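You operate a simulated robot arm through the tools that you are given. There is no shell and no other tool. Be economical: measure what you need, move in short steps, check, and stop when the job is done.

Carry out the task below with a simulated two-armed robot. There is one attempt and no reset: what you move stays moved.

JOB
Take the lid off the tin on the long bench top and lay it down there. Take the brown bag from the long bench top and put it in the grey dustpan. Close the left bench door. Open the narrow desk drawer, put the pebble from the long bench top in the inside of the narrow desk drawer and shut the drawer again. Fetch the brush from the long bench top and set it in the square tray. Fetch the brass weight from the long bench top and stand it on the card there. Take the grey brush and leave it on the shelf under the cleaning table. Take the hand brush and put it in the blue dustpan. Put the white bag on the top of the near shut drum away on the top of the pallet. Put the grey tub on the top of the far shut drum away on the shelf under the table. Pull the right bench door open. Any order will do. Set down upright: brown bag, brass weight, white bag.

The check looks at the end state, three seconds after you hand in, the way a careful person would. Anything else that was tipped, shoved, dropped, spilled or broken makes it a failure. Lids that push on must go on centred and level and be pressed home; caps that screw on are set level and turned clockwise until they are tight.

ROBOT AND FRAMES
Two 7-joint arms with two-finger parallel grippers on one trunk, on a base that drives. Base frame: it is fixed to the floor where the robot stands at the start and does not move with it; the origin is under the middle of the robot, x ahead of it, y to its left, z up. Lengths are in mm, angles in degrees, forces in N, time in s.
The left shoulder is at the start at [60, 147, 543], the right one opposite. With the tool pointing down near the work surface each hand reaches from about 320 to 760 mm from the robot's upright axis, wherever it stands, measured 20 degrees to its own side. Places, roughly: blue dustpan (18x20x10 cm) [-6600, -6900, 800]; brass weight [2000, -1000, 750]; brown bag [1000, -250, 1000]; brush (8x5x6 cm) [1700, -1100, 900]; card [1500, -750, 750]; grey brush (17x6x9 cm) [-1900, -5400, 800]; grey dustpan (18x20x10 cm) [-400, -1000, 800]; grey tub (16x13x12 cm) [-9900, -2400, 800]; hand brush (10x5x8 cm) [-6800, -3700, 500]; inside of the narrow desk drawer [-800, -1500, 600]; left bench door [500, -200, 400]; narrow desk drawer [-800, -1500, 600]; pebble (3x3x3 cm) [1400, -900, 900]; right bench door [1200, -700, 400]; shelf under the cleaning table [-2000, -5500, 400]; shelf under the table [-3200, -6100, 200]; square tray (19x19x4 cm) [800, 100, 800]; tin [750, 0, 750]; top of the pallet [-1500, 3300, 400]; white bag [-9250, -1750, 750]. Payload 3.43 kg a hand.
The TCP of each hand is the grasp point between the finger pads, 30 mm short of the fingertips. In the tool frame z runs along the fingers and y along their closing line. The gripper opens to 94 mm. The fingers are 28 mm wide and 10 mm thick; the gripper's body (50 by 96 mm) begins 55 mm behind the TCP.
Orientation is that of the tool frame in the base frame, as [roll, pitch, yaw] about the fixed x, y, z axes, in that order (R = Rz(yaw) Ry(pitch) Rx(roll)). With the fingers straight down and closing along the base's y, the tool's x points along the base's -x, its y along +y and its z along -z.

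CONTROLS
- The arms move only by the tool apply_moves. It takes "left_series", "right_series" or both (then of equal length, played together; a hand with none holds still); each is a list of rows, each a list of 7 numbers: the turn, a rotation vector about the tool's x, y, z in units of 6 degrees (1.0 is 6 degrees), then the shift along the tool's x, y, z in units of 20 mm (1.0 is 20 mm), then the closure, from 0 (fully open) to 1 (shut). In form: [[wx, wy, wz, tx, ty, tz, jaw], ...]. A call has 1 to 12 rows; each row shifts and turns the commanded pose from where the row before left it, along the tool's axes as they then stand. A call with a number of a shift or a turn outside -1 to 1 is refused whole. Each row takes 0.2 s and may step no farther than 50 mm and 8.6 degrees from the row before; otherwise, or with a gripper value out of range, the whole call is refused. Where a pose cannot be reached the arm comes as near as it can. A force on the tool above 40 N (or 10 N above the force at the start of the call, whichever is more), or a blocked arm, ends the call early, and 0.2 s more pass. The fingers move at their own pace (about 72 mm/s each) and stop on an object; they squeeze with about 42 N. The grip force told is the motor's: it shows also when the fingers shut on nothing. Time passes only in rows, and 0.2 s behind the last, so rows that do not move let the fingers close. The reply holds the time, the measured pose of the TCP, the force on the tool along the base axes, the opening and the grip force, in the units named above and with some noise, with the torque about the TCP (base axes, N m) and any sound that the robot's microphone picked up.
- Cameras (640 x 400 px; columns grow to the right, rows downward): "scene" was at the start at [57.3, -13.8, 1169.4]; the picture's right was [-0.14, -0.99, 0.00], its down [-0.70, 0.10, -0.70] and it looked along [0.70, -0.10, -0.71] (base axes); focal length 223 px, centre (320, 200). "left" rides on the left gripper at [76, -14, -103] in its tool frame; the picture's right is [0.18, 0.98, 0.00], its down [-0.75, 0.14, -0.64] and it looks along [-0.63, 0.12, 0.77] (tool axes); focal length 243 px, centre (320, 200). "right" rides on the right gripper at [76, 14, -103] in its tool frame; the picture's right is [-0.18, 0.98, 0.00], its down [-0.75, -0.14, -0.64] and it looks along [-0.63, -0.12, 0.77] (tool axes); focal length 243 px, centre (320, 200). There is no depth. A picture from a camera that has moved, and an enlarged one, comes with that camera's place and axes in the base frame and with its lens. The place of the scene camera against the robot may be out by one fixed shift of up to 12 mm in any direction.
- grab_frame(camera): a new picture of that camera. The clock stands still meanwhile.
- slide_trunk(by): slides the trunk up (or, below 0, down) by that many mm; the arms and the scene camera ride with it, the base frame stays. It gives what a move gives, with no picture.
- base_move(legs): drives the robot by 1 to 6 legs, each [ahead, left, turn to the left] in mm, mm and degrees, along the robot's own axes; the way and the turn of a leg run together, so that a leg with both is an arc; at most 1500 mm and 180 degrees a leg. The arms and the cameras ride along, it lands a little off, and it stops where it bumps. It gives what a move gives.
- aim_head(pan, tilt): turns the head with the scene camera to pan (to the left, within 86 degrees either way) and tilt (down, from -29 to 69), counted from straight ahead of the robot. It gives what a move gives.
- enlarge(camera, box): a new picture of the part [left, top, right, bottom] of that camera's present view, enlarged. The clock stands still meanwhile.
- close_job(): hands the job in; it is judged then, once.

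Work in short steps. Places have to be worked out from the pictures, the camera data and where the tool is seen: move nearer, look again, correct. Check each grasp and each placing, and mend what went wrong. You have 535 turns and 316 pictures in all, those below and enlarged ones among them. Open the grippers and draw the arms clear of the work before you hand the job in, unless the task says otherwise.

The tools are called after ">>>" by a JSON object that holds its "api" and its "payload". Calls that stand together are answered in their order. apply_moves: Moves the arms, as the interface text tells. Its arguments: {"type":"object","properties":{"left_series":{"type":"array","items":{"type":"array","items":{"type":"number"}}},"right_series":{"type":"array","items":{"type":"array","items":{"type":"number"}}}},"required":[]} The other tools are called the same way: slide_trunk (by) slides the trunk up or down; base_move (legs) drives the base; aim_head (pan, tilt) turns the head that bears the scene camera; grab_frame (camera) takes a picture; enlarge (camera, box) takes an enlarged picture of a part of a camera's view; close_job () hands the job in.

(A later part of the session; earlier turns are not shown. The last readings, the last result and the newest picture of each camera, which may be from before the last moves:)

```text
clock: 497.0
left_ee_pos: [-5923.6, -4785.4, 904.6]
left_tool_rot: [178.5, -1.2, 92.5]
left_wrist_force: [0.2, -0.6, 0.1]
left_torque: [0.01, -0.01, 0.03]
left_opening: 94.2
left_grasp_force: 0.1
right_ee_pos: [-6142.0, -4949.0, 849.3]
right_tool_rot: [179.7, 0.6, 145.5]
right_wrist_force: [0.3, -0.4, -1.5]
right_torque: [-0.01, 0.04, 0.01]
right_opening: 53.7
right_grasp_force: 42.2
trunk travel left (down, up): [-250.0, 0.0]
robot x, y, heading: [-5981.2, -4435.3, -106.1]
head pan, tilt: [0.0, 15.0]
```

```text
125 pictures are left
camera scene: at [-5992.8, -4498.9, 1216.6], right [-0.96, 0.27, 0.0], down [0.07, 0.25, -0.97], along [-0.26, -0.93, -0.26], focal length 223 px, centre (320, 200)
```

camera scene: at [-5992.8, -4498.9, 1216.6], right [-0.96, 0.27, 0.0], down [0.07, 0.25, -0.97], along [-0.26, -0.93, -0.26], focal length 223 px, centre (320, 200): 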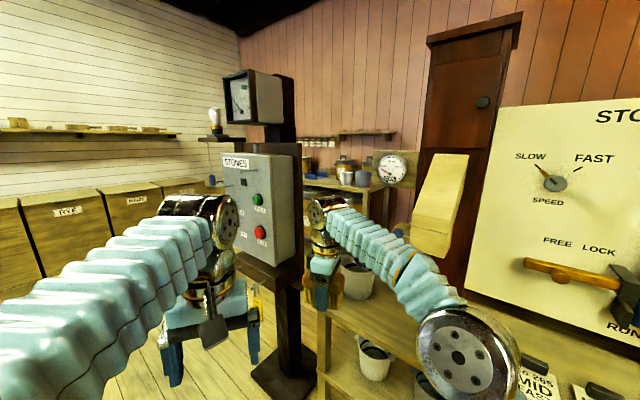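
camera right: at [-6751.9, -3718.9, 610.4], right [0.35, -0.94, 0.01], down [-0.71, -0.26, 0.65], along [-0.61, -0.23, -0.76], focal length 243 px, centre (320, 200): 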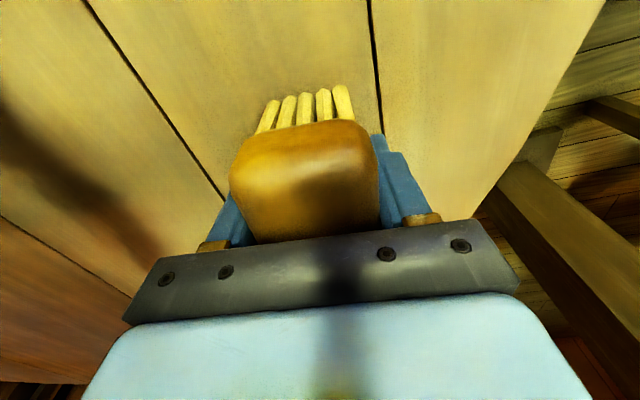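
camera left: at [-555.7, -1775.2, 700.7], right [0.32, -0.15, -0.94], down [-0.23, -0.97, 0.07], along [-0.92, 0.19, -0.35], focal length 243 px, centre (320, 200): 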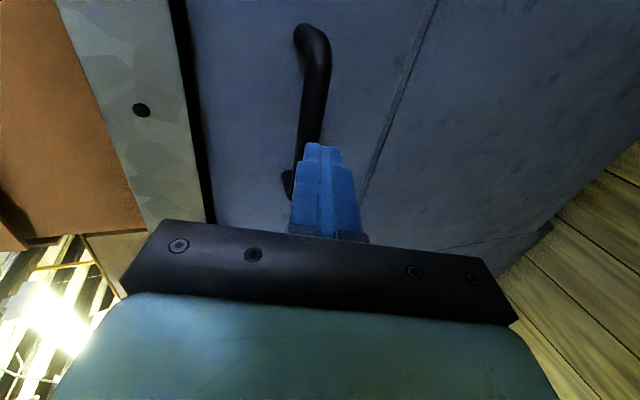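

The stand is upright and undisturbed. Go around it on the left side.

>>> {"api": "base_move", "payload": {"legs": [[0, 0, 62], [1000, 0, 0], [0, 0, -62]]}}

>>> {"api": "grab_frame", "payload": {"camera": "scene"}}

```text
clock: 507.6
left_ee_pos: [-5216.6, -5483.1, 904.6]
left_tool_rot: [178.4, -1.2, 91.2]
left_wrist_force: [-0.3, -0.5, -0.4]
left_torque: [0.03, 0.01, 0.01]
left_opening: 93.8
left_grasp_force: 0.0
right_ee_pos: [-5438.8, -5641.0, 848.7]
right_tool_rot: [179.7, 0.6, 144.2]
right_wrist_force: [0.0, 0.7, -0.8]
right_torque: [-0.04, -0.02, 0.01]
right_opening: 53.6
right_grasp_force: 42.1
trunk travel left (down, up): [-250.0, 0.0]
robot x, y, heading: [-5269.5, -5131.4, -106.9]
head pan, tilt: [0.0, 15.0]
```

```text
124 pictures are left
camera scene: at [-5280.2, -5194.8, 1216.6], right [-0.96, 0.29, 0.0], down [0.08, 0.25, -0.97], along [-0.28, -0.92, -0.26], focal length 223 px, centre (320, 200)
```

scene: 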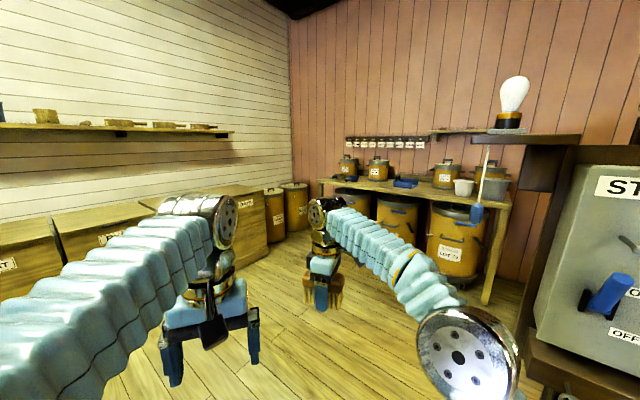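

>>> {"api": "enlarge", "payload": {"camera": "scene", "box": [300, 130, 540, 280]}}

```text
2.67 times, centred on (420, 205) of scene
camera zoom: at [-5280.2, -5194.8, 1216.6], right [-0.96, 0.29, 0.0], down [0.08, 0.25, -0.97], along [-0.28, -0.92, -0.26], focal length 594 px, centre (53, 187)
```

zoom: 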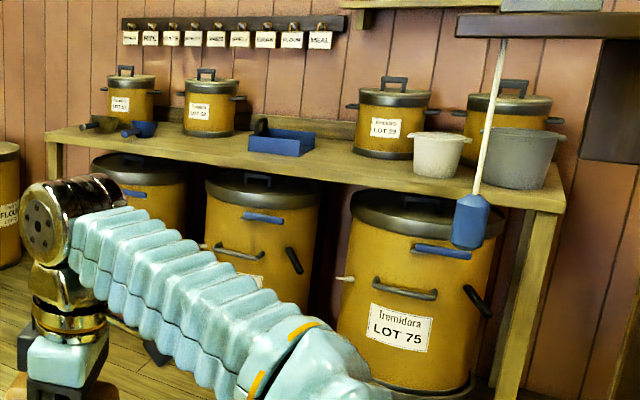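

Blue dustpan spotted on the far table ≈(−6700,−7000). Drive toward a viewing stance in front of it.

>>> {"api": "base_move", "payload": {"legs": [[0, 180, 0], [1300, 0, 0], [0, 0, -37.4]]}}

>>> {"api": "aim_head", "payload": {"pan": 0, "tilt": 25}}

>>> {"api": "grab_frame", "payload": {"camera": "scene"}}

```text
clock: 517.1
left_ee_pos: [-5665.6, -6744.8, 904.3]
left_tool_rot: [178.5, -1.2, 53.0]
left_wrist_force: [-0.3, 0.2, 0.2]
left_torque: [-0.03, -0.02, -0.03]
left_opening: 94.2
left_grasp_force: 0.1
right_ee_pos: [-5938.1, -6732.6, 848.8]
right_tool_rot: [179.8, 0.6, 106.0]
right_wrist_force: [0.2, -0.8, -1.9]
right_torque: [0.01, 0.01, 0.0]
right_opening: 53.6
right_grasp_force: 42.1
trunk travel left (down, up): [-250.0, 0.0]
robot x, y, heading: [-5487.6, -6435.3, -145.3]
head pan, tilt: [0.0, 15.0]
```

```text
clock: 517.8
left_ee_pos: [-5665.8, -6745.4, 905.4]
left_tool_rot: [178.6, -1.2, 52.9]
left_wrist_force: [-0.1, -0.5, -0.3]
left_torque: [0.03, 0.01, -0.01]
left_opening: 94.2
left_grasp_force: 0.1
right_ee_pos: [-5937.6, -6731.3, 849.2]
right_tool_rot: [179.7, 0.6, 106.1]
right_wrist_force: [-0.1, 0.0, -1.1]
right_torque: [-0.01, 0.02, -0.01]
right_opening: 53.6
right_grasp_force: 41.9
trunk travel left (down, up): [-250.0, 0.0]
robot x, y, heading: [-5491.1, -6436.4, -145.2]
head pan, tilt: [0.0, 25.0]
```

```text
122 pictures are left
camera scene: at [-5533.1, -6474.8, 1200.5], right [-0.57, 0.82, 0.0], down [0.35, 0.24, -0.91], along [-0.74, -0.52, -0.42], focal length 223 px, centre (320, 200)
```

scene: 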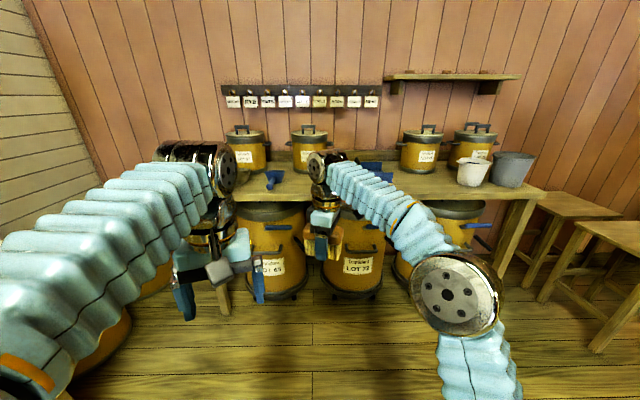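

>>> {"api": "base_move", "payload": {"legs": [[550, -200, 0.8]]}}

>>> {"api": "aim_head", "payload": {"pan": -5, "tilt": 40}}

>>> {"api": "grab_frame", "payload": {"camera": "scene"}}

>>> {"api": "grab_frame", "payload": {"camera": "right"}}

```text
clock: 521.1
left_ee_pos: [-6222.3, -6895.0, 905.2]
left_tool_rot: [178.6, -1.2, 53.8]
left_wrist_force: [0.4, 0.4, 0.0]
left_torque: [-0.03, 0.0, 0.03]
left_opening: 94.2
left_grasp_force: 0.0
right_ee_pos: [-6494.8, -6886.7, 849.0]
right_tool_rot: [179.7, 0.6, 107.0]
right_wrist_force: [-0.1, -0.6, -0.6]
right_torque: [0.04, 0.0, 0.01]
right_opening: 53.7
right_grasp_force: 42.1
trunk travel left (down, up): [-250.0, 0.0]
robot x, y, heading: [-6049.3, -6584.8, -144.6]
head pan, tilt: [0.0, 25.0]
```

```text
clock: 521.9
left_ee_pos: [-6221.0, -6895.7, 905.7]
left_tool_rot: [178.5, -1.2, 53.8]
left_wrist_force: [-0.3, 0.4, 0.4]
left_torque: [0.02, -0.03, 0.02]
left_opening: 94.1
left_grasp_force: 0.1
right_ee_pos: [-6493.0, -6885.6, 849.5]
right_tool_rot: [179.6, 0.7, 106.9]
right_wrist_force: [0.0, 0.3, -1.1]
right_torque: [0.02, -0.03, -0.01]
right_opening: 53.8
right_grasp_force: 43.0
trunk travel left (down, up): [-250.0, 0.0]
robot x, y, heading: [-6051.4, -6583.2, -144.7]
head pan, tilt: [-5.0, 40.0]
```

```text
121 pictures are left
camera scene: at [-6091.1, -6612.4, 1177.2], right [-0.51, 0.86, 0.0], down [0.55, 0.33, -0.77], along [-0.66, -0.39, -0.64], focal length 223 px, centre (320, 200)
```

scene: 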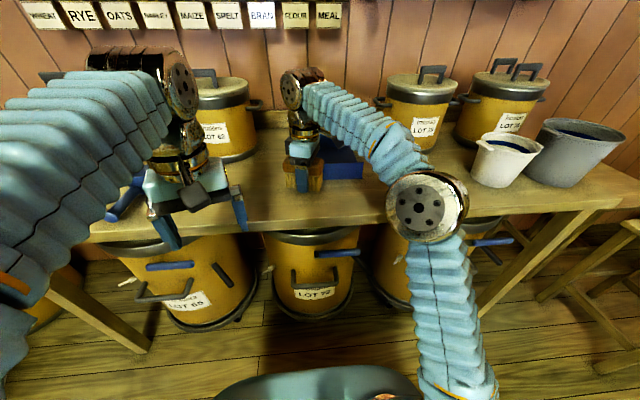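

```text
120 pictures are left
camera right: at [-6502.7, -6808.0, 950.4], right [0.99, 0.11, 0.01], down [0.08, -0.76, 0.65], along [0.08, -0.65, -0.76], focal length 243 px, centre (320, 200)
```

right: 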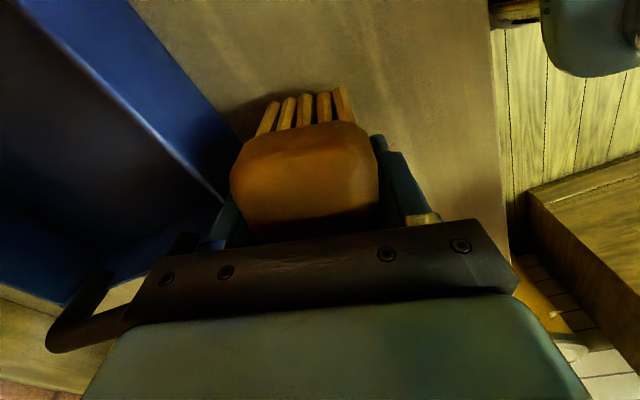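

Raise the brush and draw it back a little to view the dustpan properly.

>>> {"api": "apply_moves", "payload": {"right_series": [[0, 0, 0, 0, 0, -1, 1], [0, 0, 0, 0.32, 0.95, -1, 1], [0, 0, 0, 0.32, 0.95, -1, 1], [0, 0, 0, 0.32, 0.95, -0.5, 1], [0, 0, 0, 0.32, 0.95, 0, 1]]}}

>>> {"api": "grab_frame", "payload": {"camera": "right"}}

>>> {"api": "enlarge", "payload": {"camera": "scene", "box": [240, 110, 420, 230]}}

```text
clock: 523.1
left_ee_pos: [-6221.8, -6895.5, 905.6]
left_tool_rot: [178.6, -1.2, 53.9]
left_wrist_force: [0.1, 0.6, 0.1]
left_torque: [-0.02, -0.07, -0.02]
left_opening: 93.9
left_grasp_force: 0.0
right_ee_pos: [-6428.8, -6838.5, 919.5]
right_tool_rot: [179.7, 0.6, 106.9]
right_wrist_force: [0.3, -0.6, -1.8]
right_torque: [0.03, 0.01, -0.01]
right_opening: 53.8
right_grasp_force: 41.2
trunk travel left (down, up): [-250.0, 0.0]
robot x, y, heading: [-6045.2, -6585.4, -144.3]
head pan, tilt: [-5.0, 40.0]
```

```text
119 pictures are left
camera right: at [-6437.9, -6761.4, 1020.0], right [0.99, 0.11, 0.01], down [0.08, -0.76, 0.65], along [0.08, -0.64, -0.76], focal length 243 px, centre (320, 200)
```

right: 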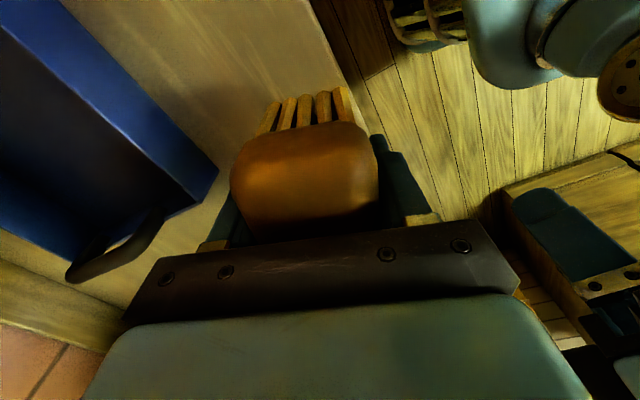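

```text
3.33 times, centred on (330, 170) of scene
camera zoom: at [-6091.2, -6612.4, 1177.1], right [-0.51, 0.86, 0.0], down [0.55, 0.33, -0.77], along [-0.66, -0.39, -0.64], focal length 743 px, centre (287, 300)
```

zoom: 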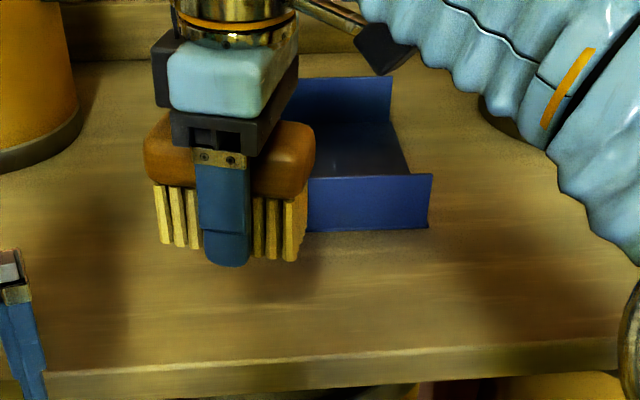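

Pan located: u 1660–1840, n −9312…−9512, table ≈811, open toward the right. I'll enter from its open right side at low height: first move the brush right 200 mm.

>>> {"api": "apply_moves", "payload": {"right_series": [[0, 0, 0, 0.95, -0.32, 0, 1], [0, 0, 0, 0.95, -0.32, 0, 1], [0, 0, 0, 0.95, -0.32, 0, 1], [0, 0, 0, 0.95, -0.32, 0, 1], [0, 0, 0, 0.95, -0.32, 0, 1], [0, 0, 0, 0.95, -0.32, 0, 1], [0, 0, 0, 0.95, -0.32, 0, 1], [0, 0, 0, 0.95, -0.32, 0, 1], [0, 0, 0, 0.95, -0.32, 0, 1], [0, 0, 0, 0.95, -0.32, 0, 1]]}}

>>> {"api": "base_move", "payload": {"legs": [[75, 0, 0]]}}

>>> {"api": "grab_frame", "payload": {"camera": "scene"}}

>>> {"api": "grab_frame", "payload": {"camera": "right"}}

```text
clock: 525.3
left_ee_pos: [-6220.3, -6895.3, 905.6]
left_tool_rot: [178.6, -1.2, 53.8]
left_wrist_force: [-0.6, -0.6, -0.7]
left_torque: [-0.01, -0.01, -0.01]
left_opening: 93.8
left_grasp_force: 0.1
right_ee_pos: [-6544.0, -6674.3, 917.3]
right_tool_rot: [179.8, 0.7, 107.1]
right_wrist_force: [0.2, -0.7, -1.0]
right_torque: [0.01, 0.02, 0.0]
right_opening: 53.8
right_grasp_force: 42.2
trunk travel left (down, up): [-250.0, 0.0]
robot x, y, heading: [-6049.8, -6584.2, -144.4]
head pan, tilt: [-5.0, 40.0]
```

```text
clock: 526.3
left_ee_pos: [-6281.0, -6936.4, 905.3]
left_tool_rot: [178.6, -1.2, 53.7]
left_wrist_force: [0.3, 0.0, 0.1]
left_torque: [0.01, 0.03, 0.01]
left_opening: 93.9
left_grasp_force: 0.1
right_ee_pos: [-6603.9, -6715.2, 917.2]
right_tool_rot: [179.7, 0.7, 107.0]
right_wrist_force: [0.3, -0.4, -0.9]
right_torque: [-0.01, 0.03, 0.03]
right_opening: 54.1
right_grasp_force: 41.8
trunk travel left (down, up): [-250.0, 0.0]
robot x, y, heading: [-6106.6, -6624.7, -144.6]
head pan, tilt: [-5.0, 40.0]
```

```text
117 pictures are left
camera scene: at [-6150.3, -6654.6, 1177.1], right [-0.51, 0.86, 0.0], down [0.55, 0.33, -0.77], along [-0.66, -0.39, -0.64], focal length 223 px, centre (320, 200)
```

scene: 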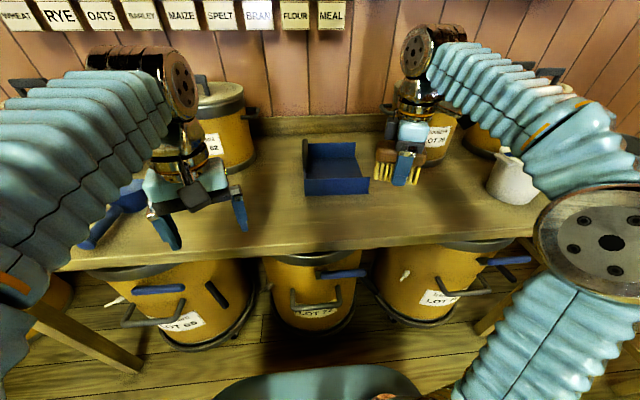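

```text
116 pictures are left
camera right: at [-6613.0, -6637.7, 1018.3], right [0.99, 0.11, 0.01], down [0.08, -0.76, 0.65], along [0.08, -0.65, -0.76], focal length 243 px, centre (320, 200)
```

right: 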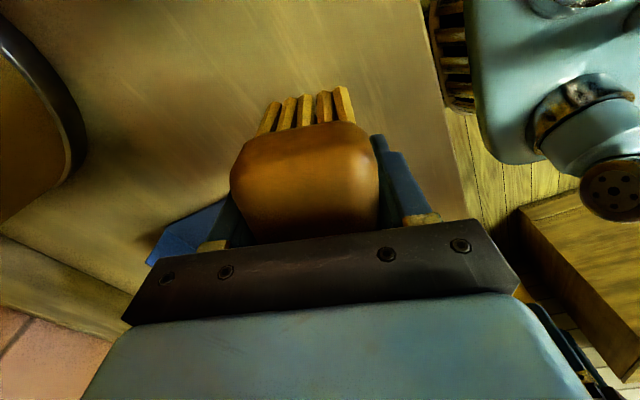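

>>> {"api": "enlarge", "payload": {"camera": "scene", "box": [280, 110, 460, 230]}}

```text
3.33 times, centred on (370, 170) of scene
camera zoom: at [-6150.3, -6654.6, 1177.1], right [-0.51, 0.86, 0.0], down [0.55, 0.33, -0.77], along [-0.66, -0.39, -0.64], focal length 743 px, centre (153, 300)
```

zoom: 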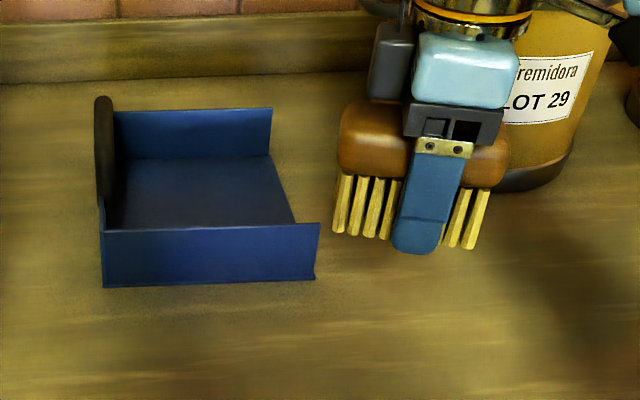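

Refined: pan u 1654–1828, n −9330…−9530, z≈800. Move 40 mm further right, then ahead while lowering.

>>> {"api": "apply_moves", "payload": {"right_series": [[0, 0, 0, 0.95, -0.32, 0, 1], [0, 0, 0, 0.95, -0.32, 0, 1], [0, 0, 0, -0.32, -0.945, 0.4, 1], [0, 0, 0, -0.32, -0.945, 0.4, 1], [0, 0, 0, -0.32, -0.945, 0.4, 1], [0, 0, 0, -0.32, -0.945, 0.4, 1], [0, 0, 0, -0.32, -0.945, 0.3, 1], [0, 0, 0, -0.1, -0.3, 0, 1]]}}

>>> {"api": "enlarge", "payload": {"camera": "scene", "box": [280, 110, 460, 230]}}

```text
clock: 528.1
left_ee_pos: [-6281.4, -6935.8, 905.4]
left_tool_rot: [178.6, -1.1, 53.7]
left_wrist_force: [-1.1, 0.3, -0.7]
left_torque: [0.01, -0.01, 0.01]
left_opening: 94.0
left_grasp_force: 0.0
right_ee_pos: [-6714.3, -6744.4, 876.6]
right_tool_rot: [179.6, 0.7, 106.9]
right_wrist_force: [0.0, -0.3, -2.1]
right_torque: [-0.01, -0.03, -0.02]
right_opening: 53.6
right_grasp_force: 42.5
trunk travel left (down, up): [-250.0, 0.0]
robot x, y, heading: [-6110.7, -6625.4, -144.3]
head pan, tilt: [-5.0, 40.0]
```

```text
3.33 times, centred on (370, 170) of scene
camera zoom: at [-6150.6, -6654.7, 1177.1], right [-0.51, 0.86, 0.0], down [0.55, 0.33, -0.77], along [-0.66, -0.39, -0.64], focal length 743 px, centre (153, 300)
```

zoom: 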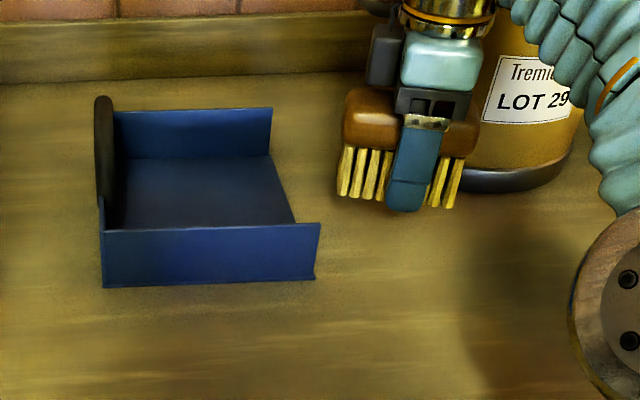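

Now slide left 150 mm into the pan from its open end.

>>> {"api": "apply_moves", "payload": {"right_series": [[0, 0, 0, -0.95, 0.32, 0, 1], [0, 0, 0, -0.95, 0.32, 0, 1], [0, 0, 0, -0.95, 0.32, 0, 1], [0, 0, 0, -0.95, 0.32, 0, 1], [0, 0, 0, -0.95, 0.32, 0, 1], [0, 0, 0, -0.95, 0.32, 0, 1], [0, 0, 0, -0.95, 0.32, 0, 1], [0, 0, 0, -0.95, 0.32, 0, 1]]}}

>>> {"api": "enlarge", "payload": {"camera": "scene", "box": [280, 110, 460, 230]}}

>>> {"api": "grab_frame", "payload": {"camera": "right"}}

```text
clock: 529.9
left_ee_pos: [-6280.5, -6937.0, 905.6]
left_tool_rot: [178.6, -1.1, 53.7]
left_wrist_force: [0.2, -0.1, 0.3]
left_torque: [0.05, -0.03, 0.02]
left_opening: 93.6
left_grasp_force: 0.0
right_ee_pos: [-6622.1, -6876.5, 879.4]
right_tool_rot: [179.7, 0.7, 106.9]
right_wrist_force: [0.5, -0.2, -1.6]
right_torque: [0.0, 0.0, 0.01]
right_opening: 53.7
right_grasp_force: 42.2
trunk travel left (down, up): [-250.0, 0.0]
robot x, y, heading: [-6105.5, -6627.7, -144.4]
head pan, tilt: [-5.0, 40.0]
```

```text
3.33 times, centred on (370, 170) of scene
camera zoom: at [-6150.5, -6654.6, 1177.1], right [-0.51, 0.86, 0.0], down [0.55, 0.33, -0.77], along [-0.66, -0.39, -0.64], focal length 743 px, centre (153, 300)
```

zoom: 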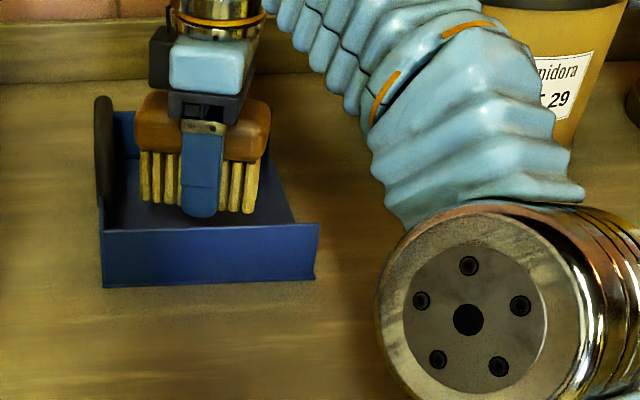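

```text
112 pictures are left
camera right: at [-6631.0, -6798.7, 981.4], right [0.99, 0.11, 0.01], down [0.08, -0.76, 0.65], along [0.08, -0.65, -0.76], focal length 243 px, centre (320, 200)
```

right: 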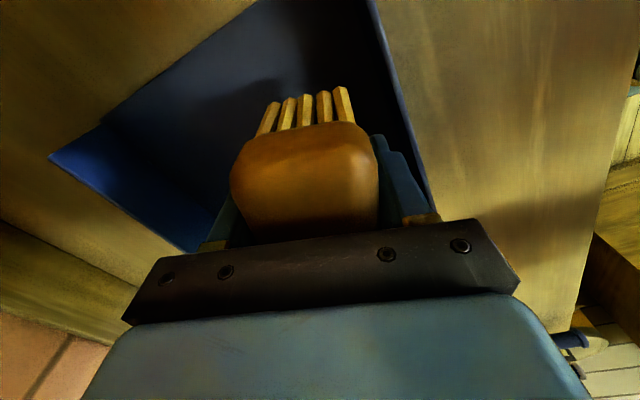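

Brush is inside the pan's outline. Lower to contact and release.

>>> {"api": "apply_moves", "payload": {"right_series": [[0, 0, 0, 0, 0, 0.4, 1], [0, 0, 0, 0, 0, 0.25, 1], [0, 0, 0, 0, 0, 0.2, 1], [0, 0, 0, 0, 0, 0.2, 1], [0, 0, 0, 0, 0, 0.2, 1], [0, 0, 0, 0, 0, 0.2, 1], [0, 0, 0, 0, 0, 0.2, 1], [0, 0, 0, 0, 0, 0.2, 1]]}}

```text
clock: 531.7
left_ee_pos: [-6280.7, -6936.6, 905.0]
left_tool_rot: [178.5, -1.2, 53.8]
left_wrist_force: [-0.9, 0.0, 0.6]
left_torque: [-0.01, 0.0, -0.02]
left_opening: 94.0
left_grasp_force: 0.1
right_ee_pos: [-6620.6, -6875.7, 842.6]
right_tool_rot: [179.7, 0.7, 106.9]
right_wrist_force: [0.6, 0.0, -0.6]
right_torque: [-0.01, -0.01, 0.0]
right_opening: 53.7
right_grasp_force: 42.0
trunk travel left (down, up): [-250.0, 0.0]
robot x, y, heading: [-6109.4, -6629.1, -144.4]
head pan, tilt: [-5.0, 40.0]
```

>>> {"api": "apply_moves", "payload": {"right_series": [[0, 0, 0, 0, 0, 0.2, 1], [0, 0, 0, 0, 0, 0.2, 1], [0, 0, 0, 0, 0, 0.2, 1], [0, 0, 0, 0, 0, 0.2, 1], [0, 0, 0, 0, 0, 0.2, 1]]}}

>>> {"api": "enlarge", "payload": {"camera": "scene", "box": [280, 110, 460, 230]}}

```text
clock: 532.7
left_ee_pos: [-6280.3, -6936.6, 906.3]
left_tool_rot: [178.5, -1.2, 53.8]
left_wrist_force: [0.6, 0.1, 0.1]
left_torque: [-0.02, 0.01, 0.03]
left_opening: 93.9
left_grasp_force: 0.0
right_ee_pos: [-6619.2, -6875.0, 834.1]
right_tool_rot: [-179.6, 1.2, 106.9]
right_wrist_force: [-0.6, 1.3, 14.5]
right_torque: [0.61, -0.25, 0.02]
right_opening: 53.8
right_grasp_force: 41.9
trunk travel left (down, up): [-250.0, 0.0]
robot x, y, heading: [-6110.2, -6626.3, -144.4]
head pan, tilt: [-5.0, 40.0]
stopped in row 4 (right hand): the force on the tool passed its limit at 46 N (the readings are from after the stop); the commanded pose is now the measured one
```

```text
3.33 times, centred on (370, 170) of scene
camera zoom: at [-6149.5, -6654.3, 1177.1], right [-0.51, 0.86, 0.0], down [0.55, 0.33, -0.77], along [-0.66, -0.39, -0.64], focal length 743 px, centre (153, 300)
```

zoom: 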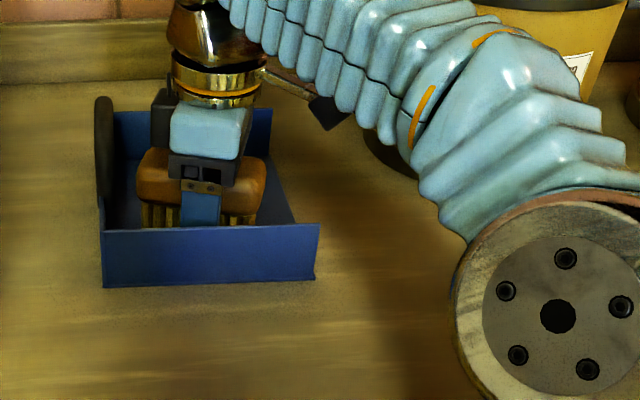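

Contact on the pan floor. Open only slightly (near wall is close) and lift straight up.

>>> {"api": "apply_moves", "payload": {"right_series": [[0, 0, 0, 0, 0, -0.1, 1], [0, 0, 0, 0, 0, 0, 0.36], [0, 0, 0, 0, 0, 0, 0.36], [0, 0, 0, 0, 0, -0.3, 0.36], [0, 0, 0, 0, 0, -0.6, 0.36], [0, 0, 0, 0, 0, -1, 0.36], [0, 0, 0, 0, 0, -1, 0.36], [0, 0, 0, 0.3, 0.9, -1, 0.36], [0, 0, 0, 0.3, 0.9, -0.5, 0.36], [0, 0, 0, 0.3, 0.9, 0, 0.36], [0, 0, 0, 0.3, 0.9, 0, 0.36]]}}

>>> {"api": "base_move", "payload": {"legs": [[-200, 0, 0]]}}

>>> {"api": "enlarge", "payload": {"camera": "scene", "box": [240, 60, 460, 200]}}

```text
clock: 535.1
left_ee_pos: [-6281.1, -6937.6, 905.2]
left_tool_rot: [178.6, -1.1, 53.8]
left_wrist_force: [-0.3, -0.7, -0.2]
left_torque: [0.03, -0.01, 0.02]
left_opening: 93.9
left_grasp_force: 0.1
right_ee_pos: [-6559.0, -6828.7, 920.8]
right_tool_rot: [-179.7, 1.1, 106.8]
right_wrist_force: [-1.2, 0.2, 1.0]
right_torque: [0.0, 0.09, 0.0]
right_opening: 60.6
right_grasp_force: 0.3
trunk travel left (down, up): [-250.0, 0.0]
robot x, y, heading: [-6109.0, -6626.1, -144.5]
head pan, tilt: [-5.0, 40.0]
```

```text
clock: 536.7
left_ee_pos: [-6116.9, -6820.2, 905.4]
left_tool_rot: [178.6, -1.2, 54.0]
left_wrist_force: [0.0, 0.0, -0.3]
left_torque: [0.01, 0.02, -0.01]
left_opening: 94.2
left_grasp_force: 0.1
right_ee_pos: [-6396.6, -6713.0, 921.8]
right_tool_rot: [-179.8, 1.0, 107.0]
right_wrist_force: [-0.3, -0.9, -0.1]
right_torque: [0.01, 0.01, -0.04]
right_opening: 60.4
right_grasp_force: 0.1
trunk travel left (down, up): [-250.0, 0.0]
robot x, y, heading: [-5944.3, -6511.5, -144.0]
head pan, tilt: [-5.0, 40.0]
```

```text
2.86 times, centred on (350, 130) of scene
camera zoom: at [-5987.2, -6537.7, 1177.1], right [-0.51, 0.86, 0.0], down [0.55, 0.33, -0.77], along [-0.66, -0.39, -0.64], focal length 637 px, centre (234, 400)
```

zoom: 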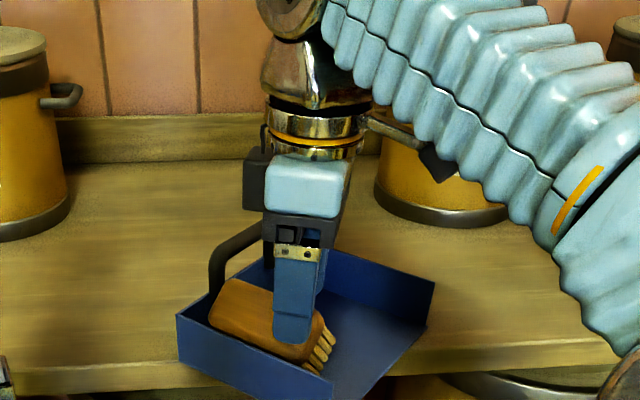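

The pan seems to have been dragged along. Look closely before any further move.

>>> {"api": "grab_frame", "payload": {"camera": "right"}}

>>> {"api": "grab_frame", "payload": {"camera": "scene"}}

>>> {"api": "grab_frame", "payload": {"camera": "left"}}

```text
109 pictures are left
camera right: at [-6403.7, -6634.5, 1021.9], right [0.99, 0.11, 0.0], down [0.08, -0.75, 0.66], along [0.07, -0.65, -0.75], focal length 243 px, centre (320, 200)
```

right: 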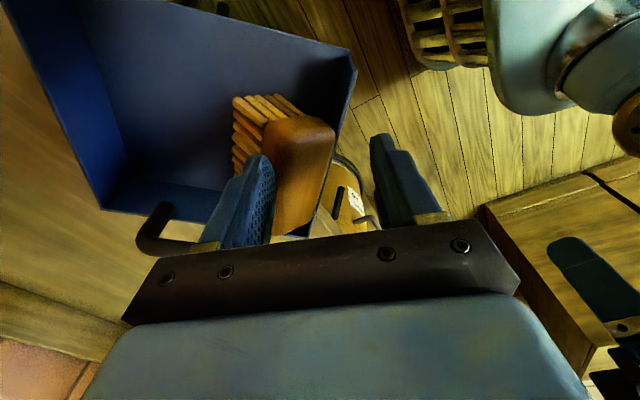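

```text
108 pictures are left
camera scene: at [-5987.2, -6537.7, 1177.1], right [-0.51, 0.86, 0.0], down [0.55, 0.33, -0.77], along [-0.66, -0.39, -0.64], focal length 223 px, centre (320, 200)
```

scene: 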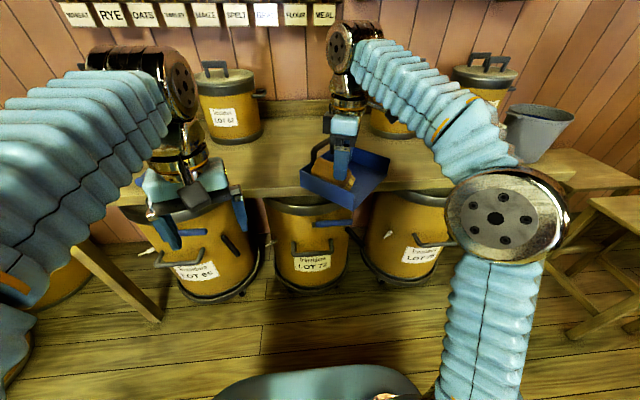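

```text
107 pictures are left
camera left: at [-6089.3, -6750.3, 1008.1], right [0.9, -0.43, 0.03], down [-0.35, -0.69, 0.63], along [-0.25, -0.58, -0.78], focal length 243 px, centre (320, 200)
```

left: 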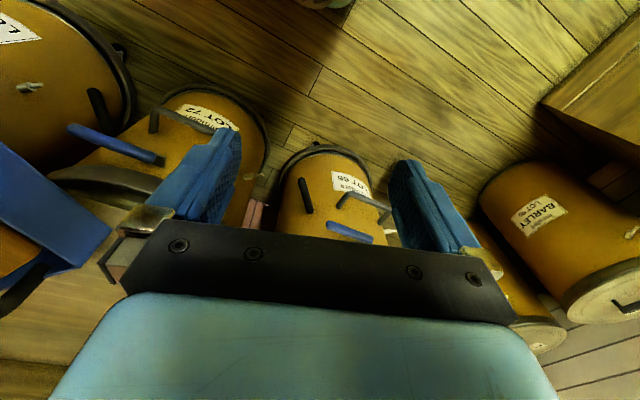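

>>> {"api": "enlarge", "payload": {"camera": "right", "box": [80, 0, 460, 240]}}

>>> {"api": "enlarge", "payload": {"camera": "scene", "box": [280, 100, 420, 230]}}

```text
1.67 times, centred on (270, 120) of right
camera zoom: at [-6403.7, -6634.5, 1021.9], right [0.99, 0.11, 0.0], down [0.08, -0.75, 0.66], along [0.07, -0.65, -0.75], focal length 404 px, centre (403, 333)
```

zoom: 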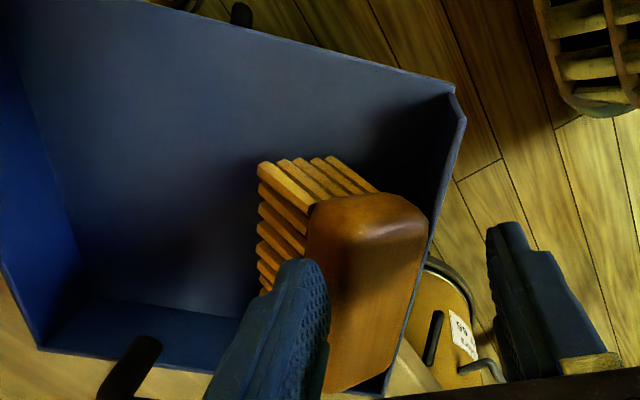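

```text
3.08 times, centred on (350, 165) of scene
camera zoom: at [-5987.2, -6537.7, 1177.1], right [-0.51, 0.86, 0.0], down [0.55, 0.33, -0.77], along [-0.66, -0.39, -0.64], focal length 686 px, centre (228, 308)
```

zoom: 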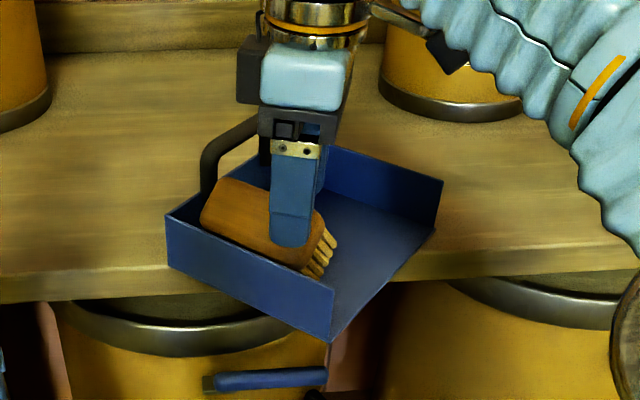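

The pan overhangs the edge by ~110 mm, rotated ~40°, with the brush in it. I withdraw the hand backward above it, then will push the pan gently back from its protruding corner.

>>> {"api": "apply_moves", "payload": {"right_series": [[0, 0, 0, 0, 0, -0.5, 0.36], [0, 0, 0, 0.32, 0.95, 0, 0.36], [0, 0, 0, 0.32, 0.95, 0, 0.36], [0, 0, 0, 0.32, 0.95, 0, 0.36], [0, 0, 0, 0.32, 0.95, 0, 0.36], [0, 0, 0, 0.32, 0.95, 0, 0.36], [0, 0, 0, 0.32, 0.95, 0, 1], [0, 0, 0, 0.32, 0.95, 0, 1]]}}

>>> {"api": "enlarge", "payload": {"camera": "scene", "box": [260, 100, 420, 230]}}

>>> {"api": "grab_frame", "payload": {"camera": "right"}}

```text
clock: 538.5
left_ee_pos: [-6118.0, -6819.9, 905.3]
left_tool_rot: [178.6, -1.2, 53.9]
left_wrist_force: [0.3, -0.2, -0.2]
left_torque: [-0.01, 0.0, 0.0]
left_opening: 94.1
left_grasp_force: 0.0
right_ee_pos: [-6280.3, -6632.5, 928.9]
right_tool_rot: [-179.8, 1.0, 106.9]
right_wrist_force: [0.0, -0.1, 0.3]
right_torque: [0.01, 0.0, -0.03]
right_opening: 0.0
right_grasp_force: 20.9
trunk travel left (down, up): [-250.0, 0.0]
robot x, y, heading: [-5944.5, -6506.4, -144.2]
head pan, tilt: [-5.0, 40.0]
```

```text
3.08 times, centred on (340, 165) of scene
camera zoom: at [-5987.3, -6537.9, 1177.1], right [-0.51, 0.86, 0.0], down [0.55, 0.33, -0.77], along [-0.66, -0.39, -0.64], focal length 686 px, centre (258, 308)
```

zoom: 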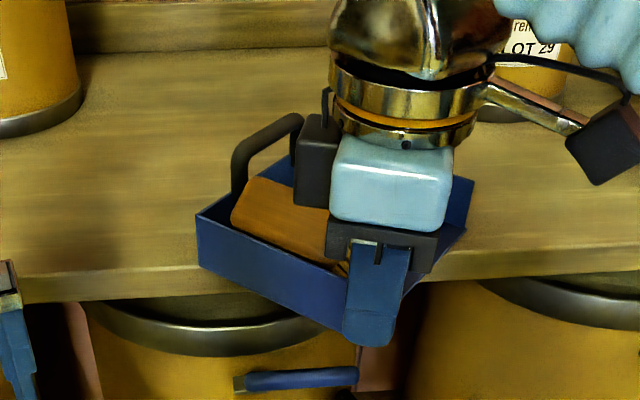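

```text
103 pictures are left
camera right: at [-6288.3, -6552.7, 1030.6], right [0.99, 0.11, 0.0], down [0.08, -0.75, 0.66], along [0.07, -0.65, -0.75], focal length 243 px, centre (320, 200)
```

right: 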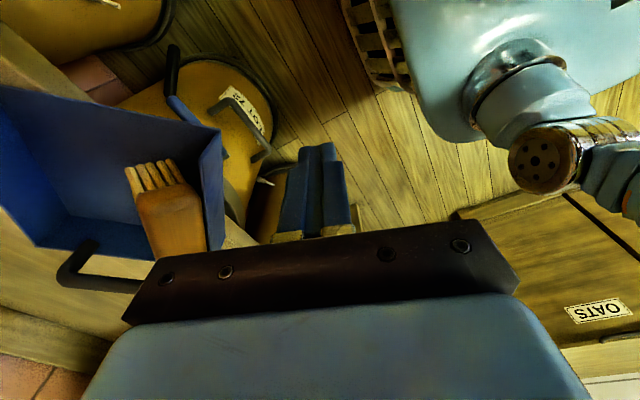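

Pan stable. Lower the closed fist in front of the protruding corner and push inward gently.

>>> {"api": "apply_moves", "payload": {"right_series": [[0, 0, 0, 0.57, -0.19, 1, 1], [0, 0, 0, 0, 0, 1, 1], [0, 0, 0, 0, 0, 1, 1], [0, 0, 0, 0, 0, 1, 1], [0, 0, 0, 0, 0, 1, 1], [0, 0, 0, -0.32, -0.945, 0, 1], [0, 0, 0, -0.32, -0.945, 0, 1], [0, 0, 0, -0.32, -0.945, 0, 1], [0, 0, 0, -0.32, -0.945, 0, 1]]}}

>>> {"api": "enlarge", "payload": {"camera": "scene", "box": [260, 100, 420, 230]}}

>>> {"api": "grab_frame", "payload": {"camera": "right"}}

```text
clock: 540.5
left_ee_pos: [-6117.6, -6820.5, 905.7]
left_tool_rot: [178.6, -1.2, 54.0]
left_wrist_force: [-0.2, 0.1, -0.1]
left_torque: [0.0, -0.02, -0.02]
left_opening: 94.1
left_grasp_force: 0.1
right_ee_pos: [-6353.6, -6670.9, 830.1]
right_tool_rot: [-179.7, 1.1, 107.0]
right_wrist_force: [0.2, -0.6, -0.4]
right_torque: [-0.01, -0.01, 0.01]
right_opening: 0.1
right_grasp_force: 33.0
trunk travel left (down, up): [-250.0, 0.0]
robot x, y, heading: [-5945.1, -6514.3, -144.2]
head pan, tilt: [-5.0, 40.0]
```

```text
3.08 times, centred on (340, 165) of scene
camera zoom: at [-5987.1, -6537.7, 1177.1], right [-0.51, 0.86, 0.0], down [0.55, 0.33, -0.77], along [-0.66, -0.39, -0.64], focal length 686 px, centre (258, 308)
```

zoom: 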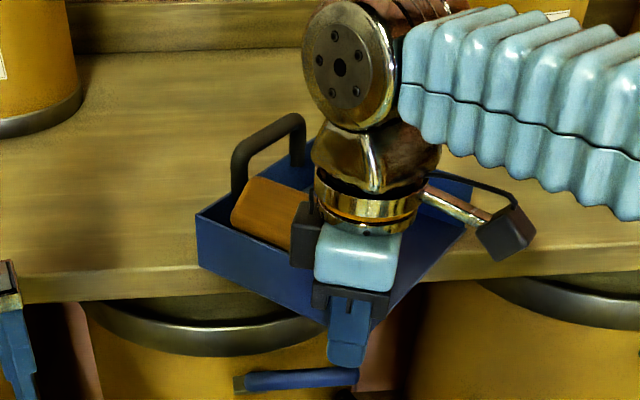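

```text
101 pictures are left
camera right: at [-6361.5, -6591.8, 931.0], right [0.99, 0.11, 0.0], down [0.08, -0.75, 0.66], along [0.07, -0.65, -0.75], focal length 243 px, centre (320, 200)
```

right: 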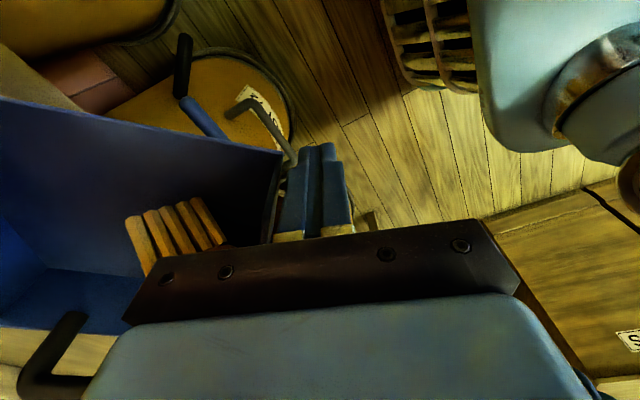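

Fist is just in front of the corner. Push inward 70 mm slowly and check.

>>> {"api": "apply_moves", "payload": {"right_series": [[0, 0, 0, -0.22, -0.66, 0, 1], [0, 0, 0, -0.22, -0.66, 0, 1], [0, 0, 0, -0.22, -0.66, 0, 1], [0, 0, 0, -0.22, -0.66, 0, 1], [0, 0, 0, -0.22, -0.66, 0, 1]]}}

>>> {"api": "enlarge", "payload": {"camera": "scene", "box": [260, 100, 420, 230]}}

```text
clock: 541.7
left_ee_pos: [-6117.3, -6820.2, 905.9]
left_tool_rot: [178.6, -1.2, 53.9]
left_wrist_force: [0.5, -0.1, 0.7]
left_torque: [0.0, 0.03, 0.03]
left_opening: 93.8
left_grasp_force: 0.1
right_ee_pos: [-6410.6, -6711.6, 831.5]
right_tool_rot: [-179.8, 0.9, 106.8]
right_wrist_force: [-0.6, 0.3, -0.3]
right_torque: [-0.03, 0.02, 0.03]
right_opening: 0.1
right_grasp_force: 32.9
trunk travel left (down, up): [-250.0, 0.0]
robot x, y, heading: [-5946.4, -6512.2, -144.3]
head pan, tilt: [-5.0, 40.0]
```

```text
3.08 times, centred on (340, 165) of scene
camera zoom: at [-5987.1, -6537.7, 1177.1], right [-0.51, 0.86, 0.0], down [0.55, 0.33, -0.77], along [-0.66, -0.39, -0.64], focal length 686 px, centre (258, 308)
```

zoom: 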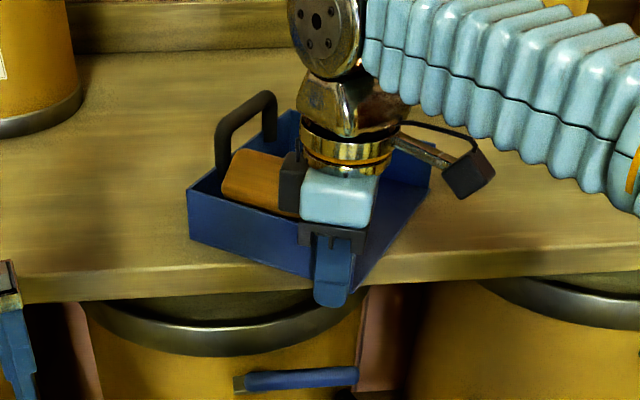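

Working well: the pan slides in and straightens. Continue 75 mm.

>>> {"api": "apply_moves", "payload": {"right_series": [[0, 0, 0, -0.22, -0.66, 0, 1], [0, 0, 0, -0.22, -0.66, 0, 1], [0, 0, 0, -0.22, -0.66, 0, 1], [0, 0, 0, -0.22, -0.66, 0, 1], [0, 0, 0, -0.22, -0.66, 0, 1]]}}

>>> {"api": "enlarge", "payload": {"camera": "scene", "box": [260, 100, 420, 230]}}

```text
clock: 542.9
left_ee_pos: [-6117.5, -6820.9, 905.7]
left_tool_rot: [178.6, -1.1, 54.0]
left_wrist_force: [0.2, 0.1, 0.5]
left_torque: [-0.02, 0.03, 0.0]
left_opening: 94.1
left_grasp_force: 0.0
right_ee_pos: [-6465.7, -6750.8, 831.9]
right_tool_rot: [-179.7, 1.1, 106.9]
right_wrist_force: [0.7, -1.0, 1.5]
right_torque: [-0.03, 0.05, 0.04]
right_opening: 0.0
right_grasp_force: 32.9
trunk travel left (down, up): [-250.0, 0.0]
robot x, y, heading: [-5947.9, -6507.9, -144.5]
head pan, tilt: [-5.0, 40.0]
```

```text
3.08 times, centred on (340, 165) of scene
camera zoom: at [-5987.0, -6537.7, 1177.2], right [-0.51, 0.86, 0.0], down [0.55, 0.33, -0.77], along [-0.66, -0.39, -0.64], focal length 686 px, centre (258, 308)
```

zoom: 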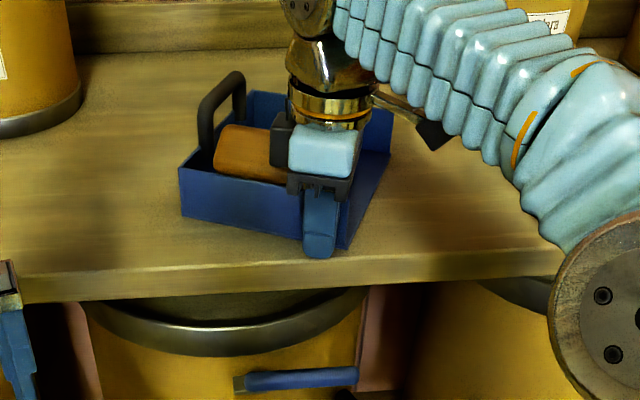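

Continue another 45 mm.

>>> {"api": "apply_moves", "payload": {"right_series": [[0, 0, 0, -0.22, -0.66, 0, 1], [0, 0, 0, -0.22, -0.66, 0, 1], [0, 0, 0, -0.22, -0.66, 0, 1]]}}

>>> {"api": "base_move", "payload": {"legs": [[50, 0, 0]]}}

>>> {"api": "enlarge", "payload": {"camera": "scene", "box": [260, 100, 420, 230]}}

```text
clock: 543.7
left_ee_pos: [-6116.6, -6819.8, 906.0]
left_tool_rot: [178.6, -1.1, 53.9]
left_wrist_force: [-0.5, 0.4, 0.2]
left_torque: [0.0, 0.0, -0.02]
left_opening: 93.6
left_grasp_force: 0.0
right_ee_pos: [-6499.9, -6773.2, 833.6]
right_tool_rot: [-179.7, 1.0, 106.9]
right_wrist_force: [1.9, 0.4, 6.1]
right_torque: [-0.14, 0.25, 0.0]
right_opening: 0.0
right_grasp_force: 32.7
trunk travel left (down, up): [-250.0, 0.0]
robot x, y, heading: [-5944.6, -6509.5, -144.2]
head pan, tilt: [-5.0, 40.0]
```

```text
clock: 544.6
left_ee_pos: [-6157.9, -6850.0, 904.3]
left_tool_rot: [178.7, -1.1, 53.8]
left_wrist_force: [-0.5, 0.3, 0.4]
left_torque: [-0.01, 0.0, 0.02]
left_opening: 94.0
left_grasp_force: 0.1
right_ee_pos: [-6540.7, -6803.6, 832.2]
right_tool_rot: [-179.6, 1.1, 106.9]
right_wrist_force: [2.6, -1.5, 7.9]
right_torque: [-0.16, 0.43, 0.09]
right_opening: 0.0
right_grasp_force: 33.3
trunk travel left (down, up): [-250.0, 0.0]
robot x, y, heading: [-5988.4, -6542.3, -144.3]
head pan, tilt: [-5.0, 40.0]
```

```text
3.08 times, centred on (340, 165) of scene
camera zoom: at [-6027.3, -6566.9, 1177.1], right [-0.51, 0.86, 0.0], down [0.55, 0.33, -0.77], along [-0.66, -0.39, -0.64], focal length 686 px, centre (258, 308)
```

zoom: 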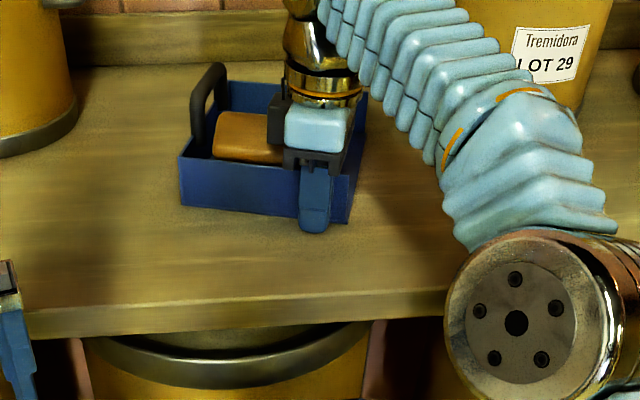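

>>> {"api": "base_move", "payload": {"legs": [[55, 0, 0]]}}

>>> {"api": "enlarge", "payload": {"camera": "scene", "box": [260, 100, 420, 230]}}

```text
clock: 545.6
left_ee_pos: [-6202.2, -6881.6, 905.0]
left_tool_rot: [178.6, -1.1, 53.9]
left_wrist_force: [0.5, 0.2, 0.6]
left_torque: [-0.01, -0.04, 0.0]
left_opening: 94.1
left_grasp_force: 0.0
right_ee_pos: [-6585.7, -6834.4, 832.7]
right_tool_rot: [-179.7, 1.1, 106.9]
right_wrist_force: [2.0, 1.1, 6.2]
right_torque: [-0.26, 0.31, 0.02]
right_opening: 0.0
right_grasp_force: 32.7
trunk travel left (down, up): [-250.0, 0.0]
robot x, y, heading: [-6030.9, -6569.7, -144.4]
head pan, tilt: [-5.0, 40.0]
```

```text
3.08 times, centred on (340, 165) of scene
camera zoom: at [-6071.8, -6598.8, 1177.1], right [-0.51, 0.86, 0.0], down [0.55, 0.33, -0.77], along [-0.66, -0.39, -0.64], focal length 686 px, centre (258, 308)
```

zoom: 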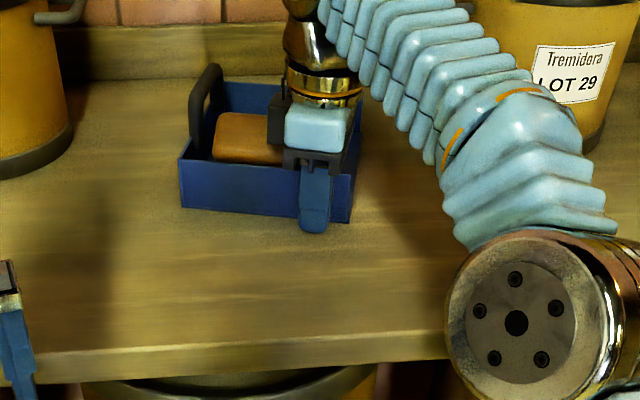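

Pan is back near its place with the brush inside. Withdraw straight back, then check.

>>> {"api": "base_move", "payload": {"legs": [[-200, 0, 0]]}}

>>> {"api": "apply_moves", "payload": {"right_series": [[0, 0, 0, 0.95, -0.32, -1, 1], [0, 0, 0, 0.95, -0.32, -1, 1], [0, 0, 0, 0.95, -0.32, -1, 0.5], [0, 0, 0, 0.95, -0.32, -1, 0], [0, 0, 0, 0.95, -0.32, 0, 0], [0, 0, 0, 0.95, -0.32, 0, 0]]}}

>>> {"api": "enlarge", "payload": {"camera": "scene", "box": [240, 60, 460, 230]}}

```text
clock: 547.2
left_ee_pos: [-6041.9, -6767.0, 905.6]
left_tool_rot: [178.6, -1.3, 53.9]
left_wrist_force: [0.9, -0.7, 0.1]
left_torque: [0.0, -0.02, -0.02]
left_opening: 93.7
left_grasp_force: 0.1
right_ee_pos: [-6424.4, -6721.1, 832.2]
right_tool_rot: [-179.7, 1.1, 107.0]
right_wrist_force: [-0.1, -0.7, -0.9]
right_torque: [-0.05, -0.04, -0.03]
right_opening: 0.0
right_grasp_force: 32.9
trunk travel left (down, up): [-250.0, 0.0]
robot x, y, heading: [-5869.3, -6462.0, -144.1]
head pan, tilt: [-5.0, 40.0]
```

```text
clock: 548.6
left_ee_pos: [-6042.0, -6766.2, 904.7]
left_tool_rot: [178.6, -1.1, 54.2]
left_wrist_force: [0.4, -0.5, 0.4]
left_torque: [0.01, 0.0, -0.03]
left_opening: 94.1
left_grasp_force: 0.2
right_ee_pos: [-6472.7, -6650.4, 869.5]
right_tool_rot: [-179.8, 1.0, 107.0]
right_wrist_force: [0.7, -0.4, -0.5]
right_torque: [0.03, 0.02, -0.02]
right_opening: 93.8
right_grasp_force: 0.1
right hand out of reach, approached as far as the arm can: row 2, 3, 4
trunk travel left (down, up): [-250.0, 0.0]
robot x, y, heading: [-5870.1, -6454.8, -144.0]
head pan, tilt: [-5.0, 40.0]
```

```text
2.35 times, centred on (350, 145) of scene
camera zoom: at [-5911.5, -6483.4, 1177.1], right [-0.51, 0.86, 0.0], down [0.55, 0.33, -0.77], along [-0.66, -0.39, -0.64], focal length 524 px, centre (249, 329)
```

zoom: 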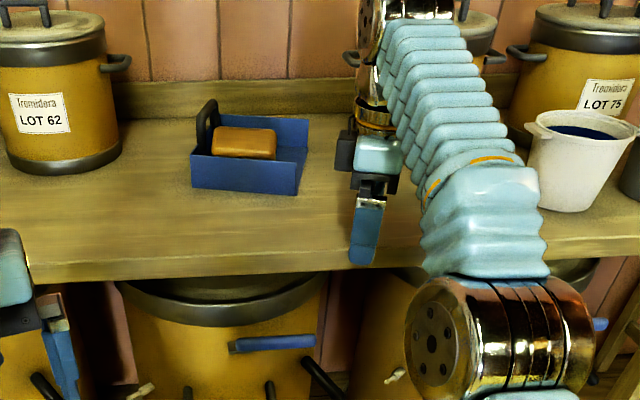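

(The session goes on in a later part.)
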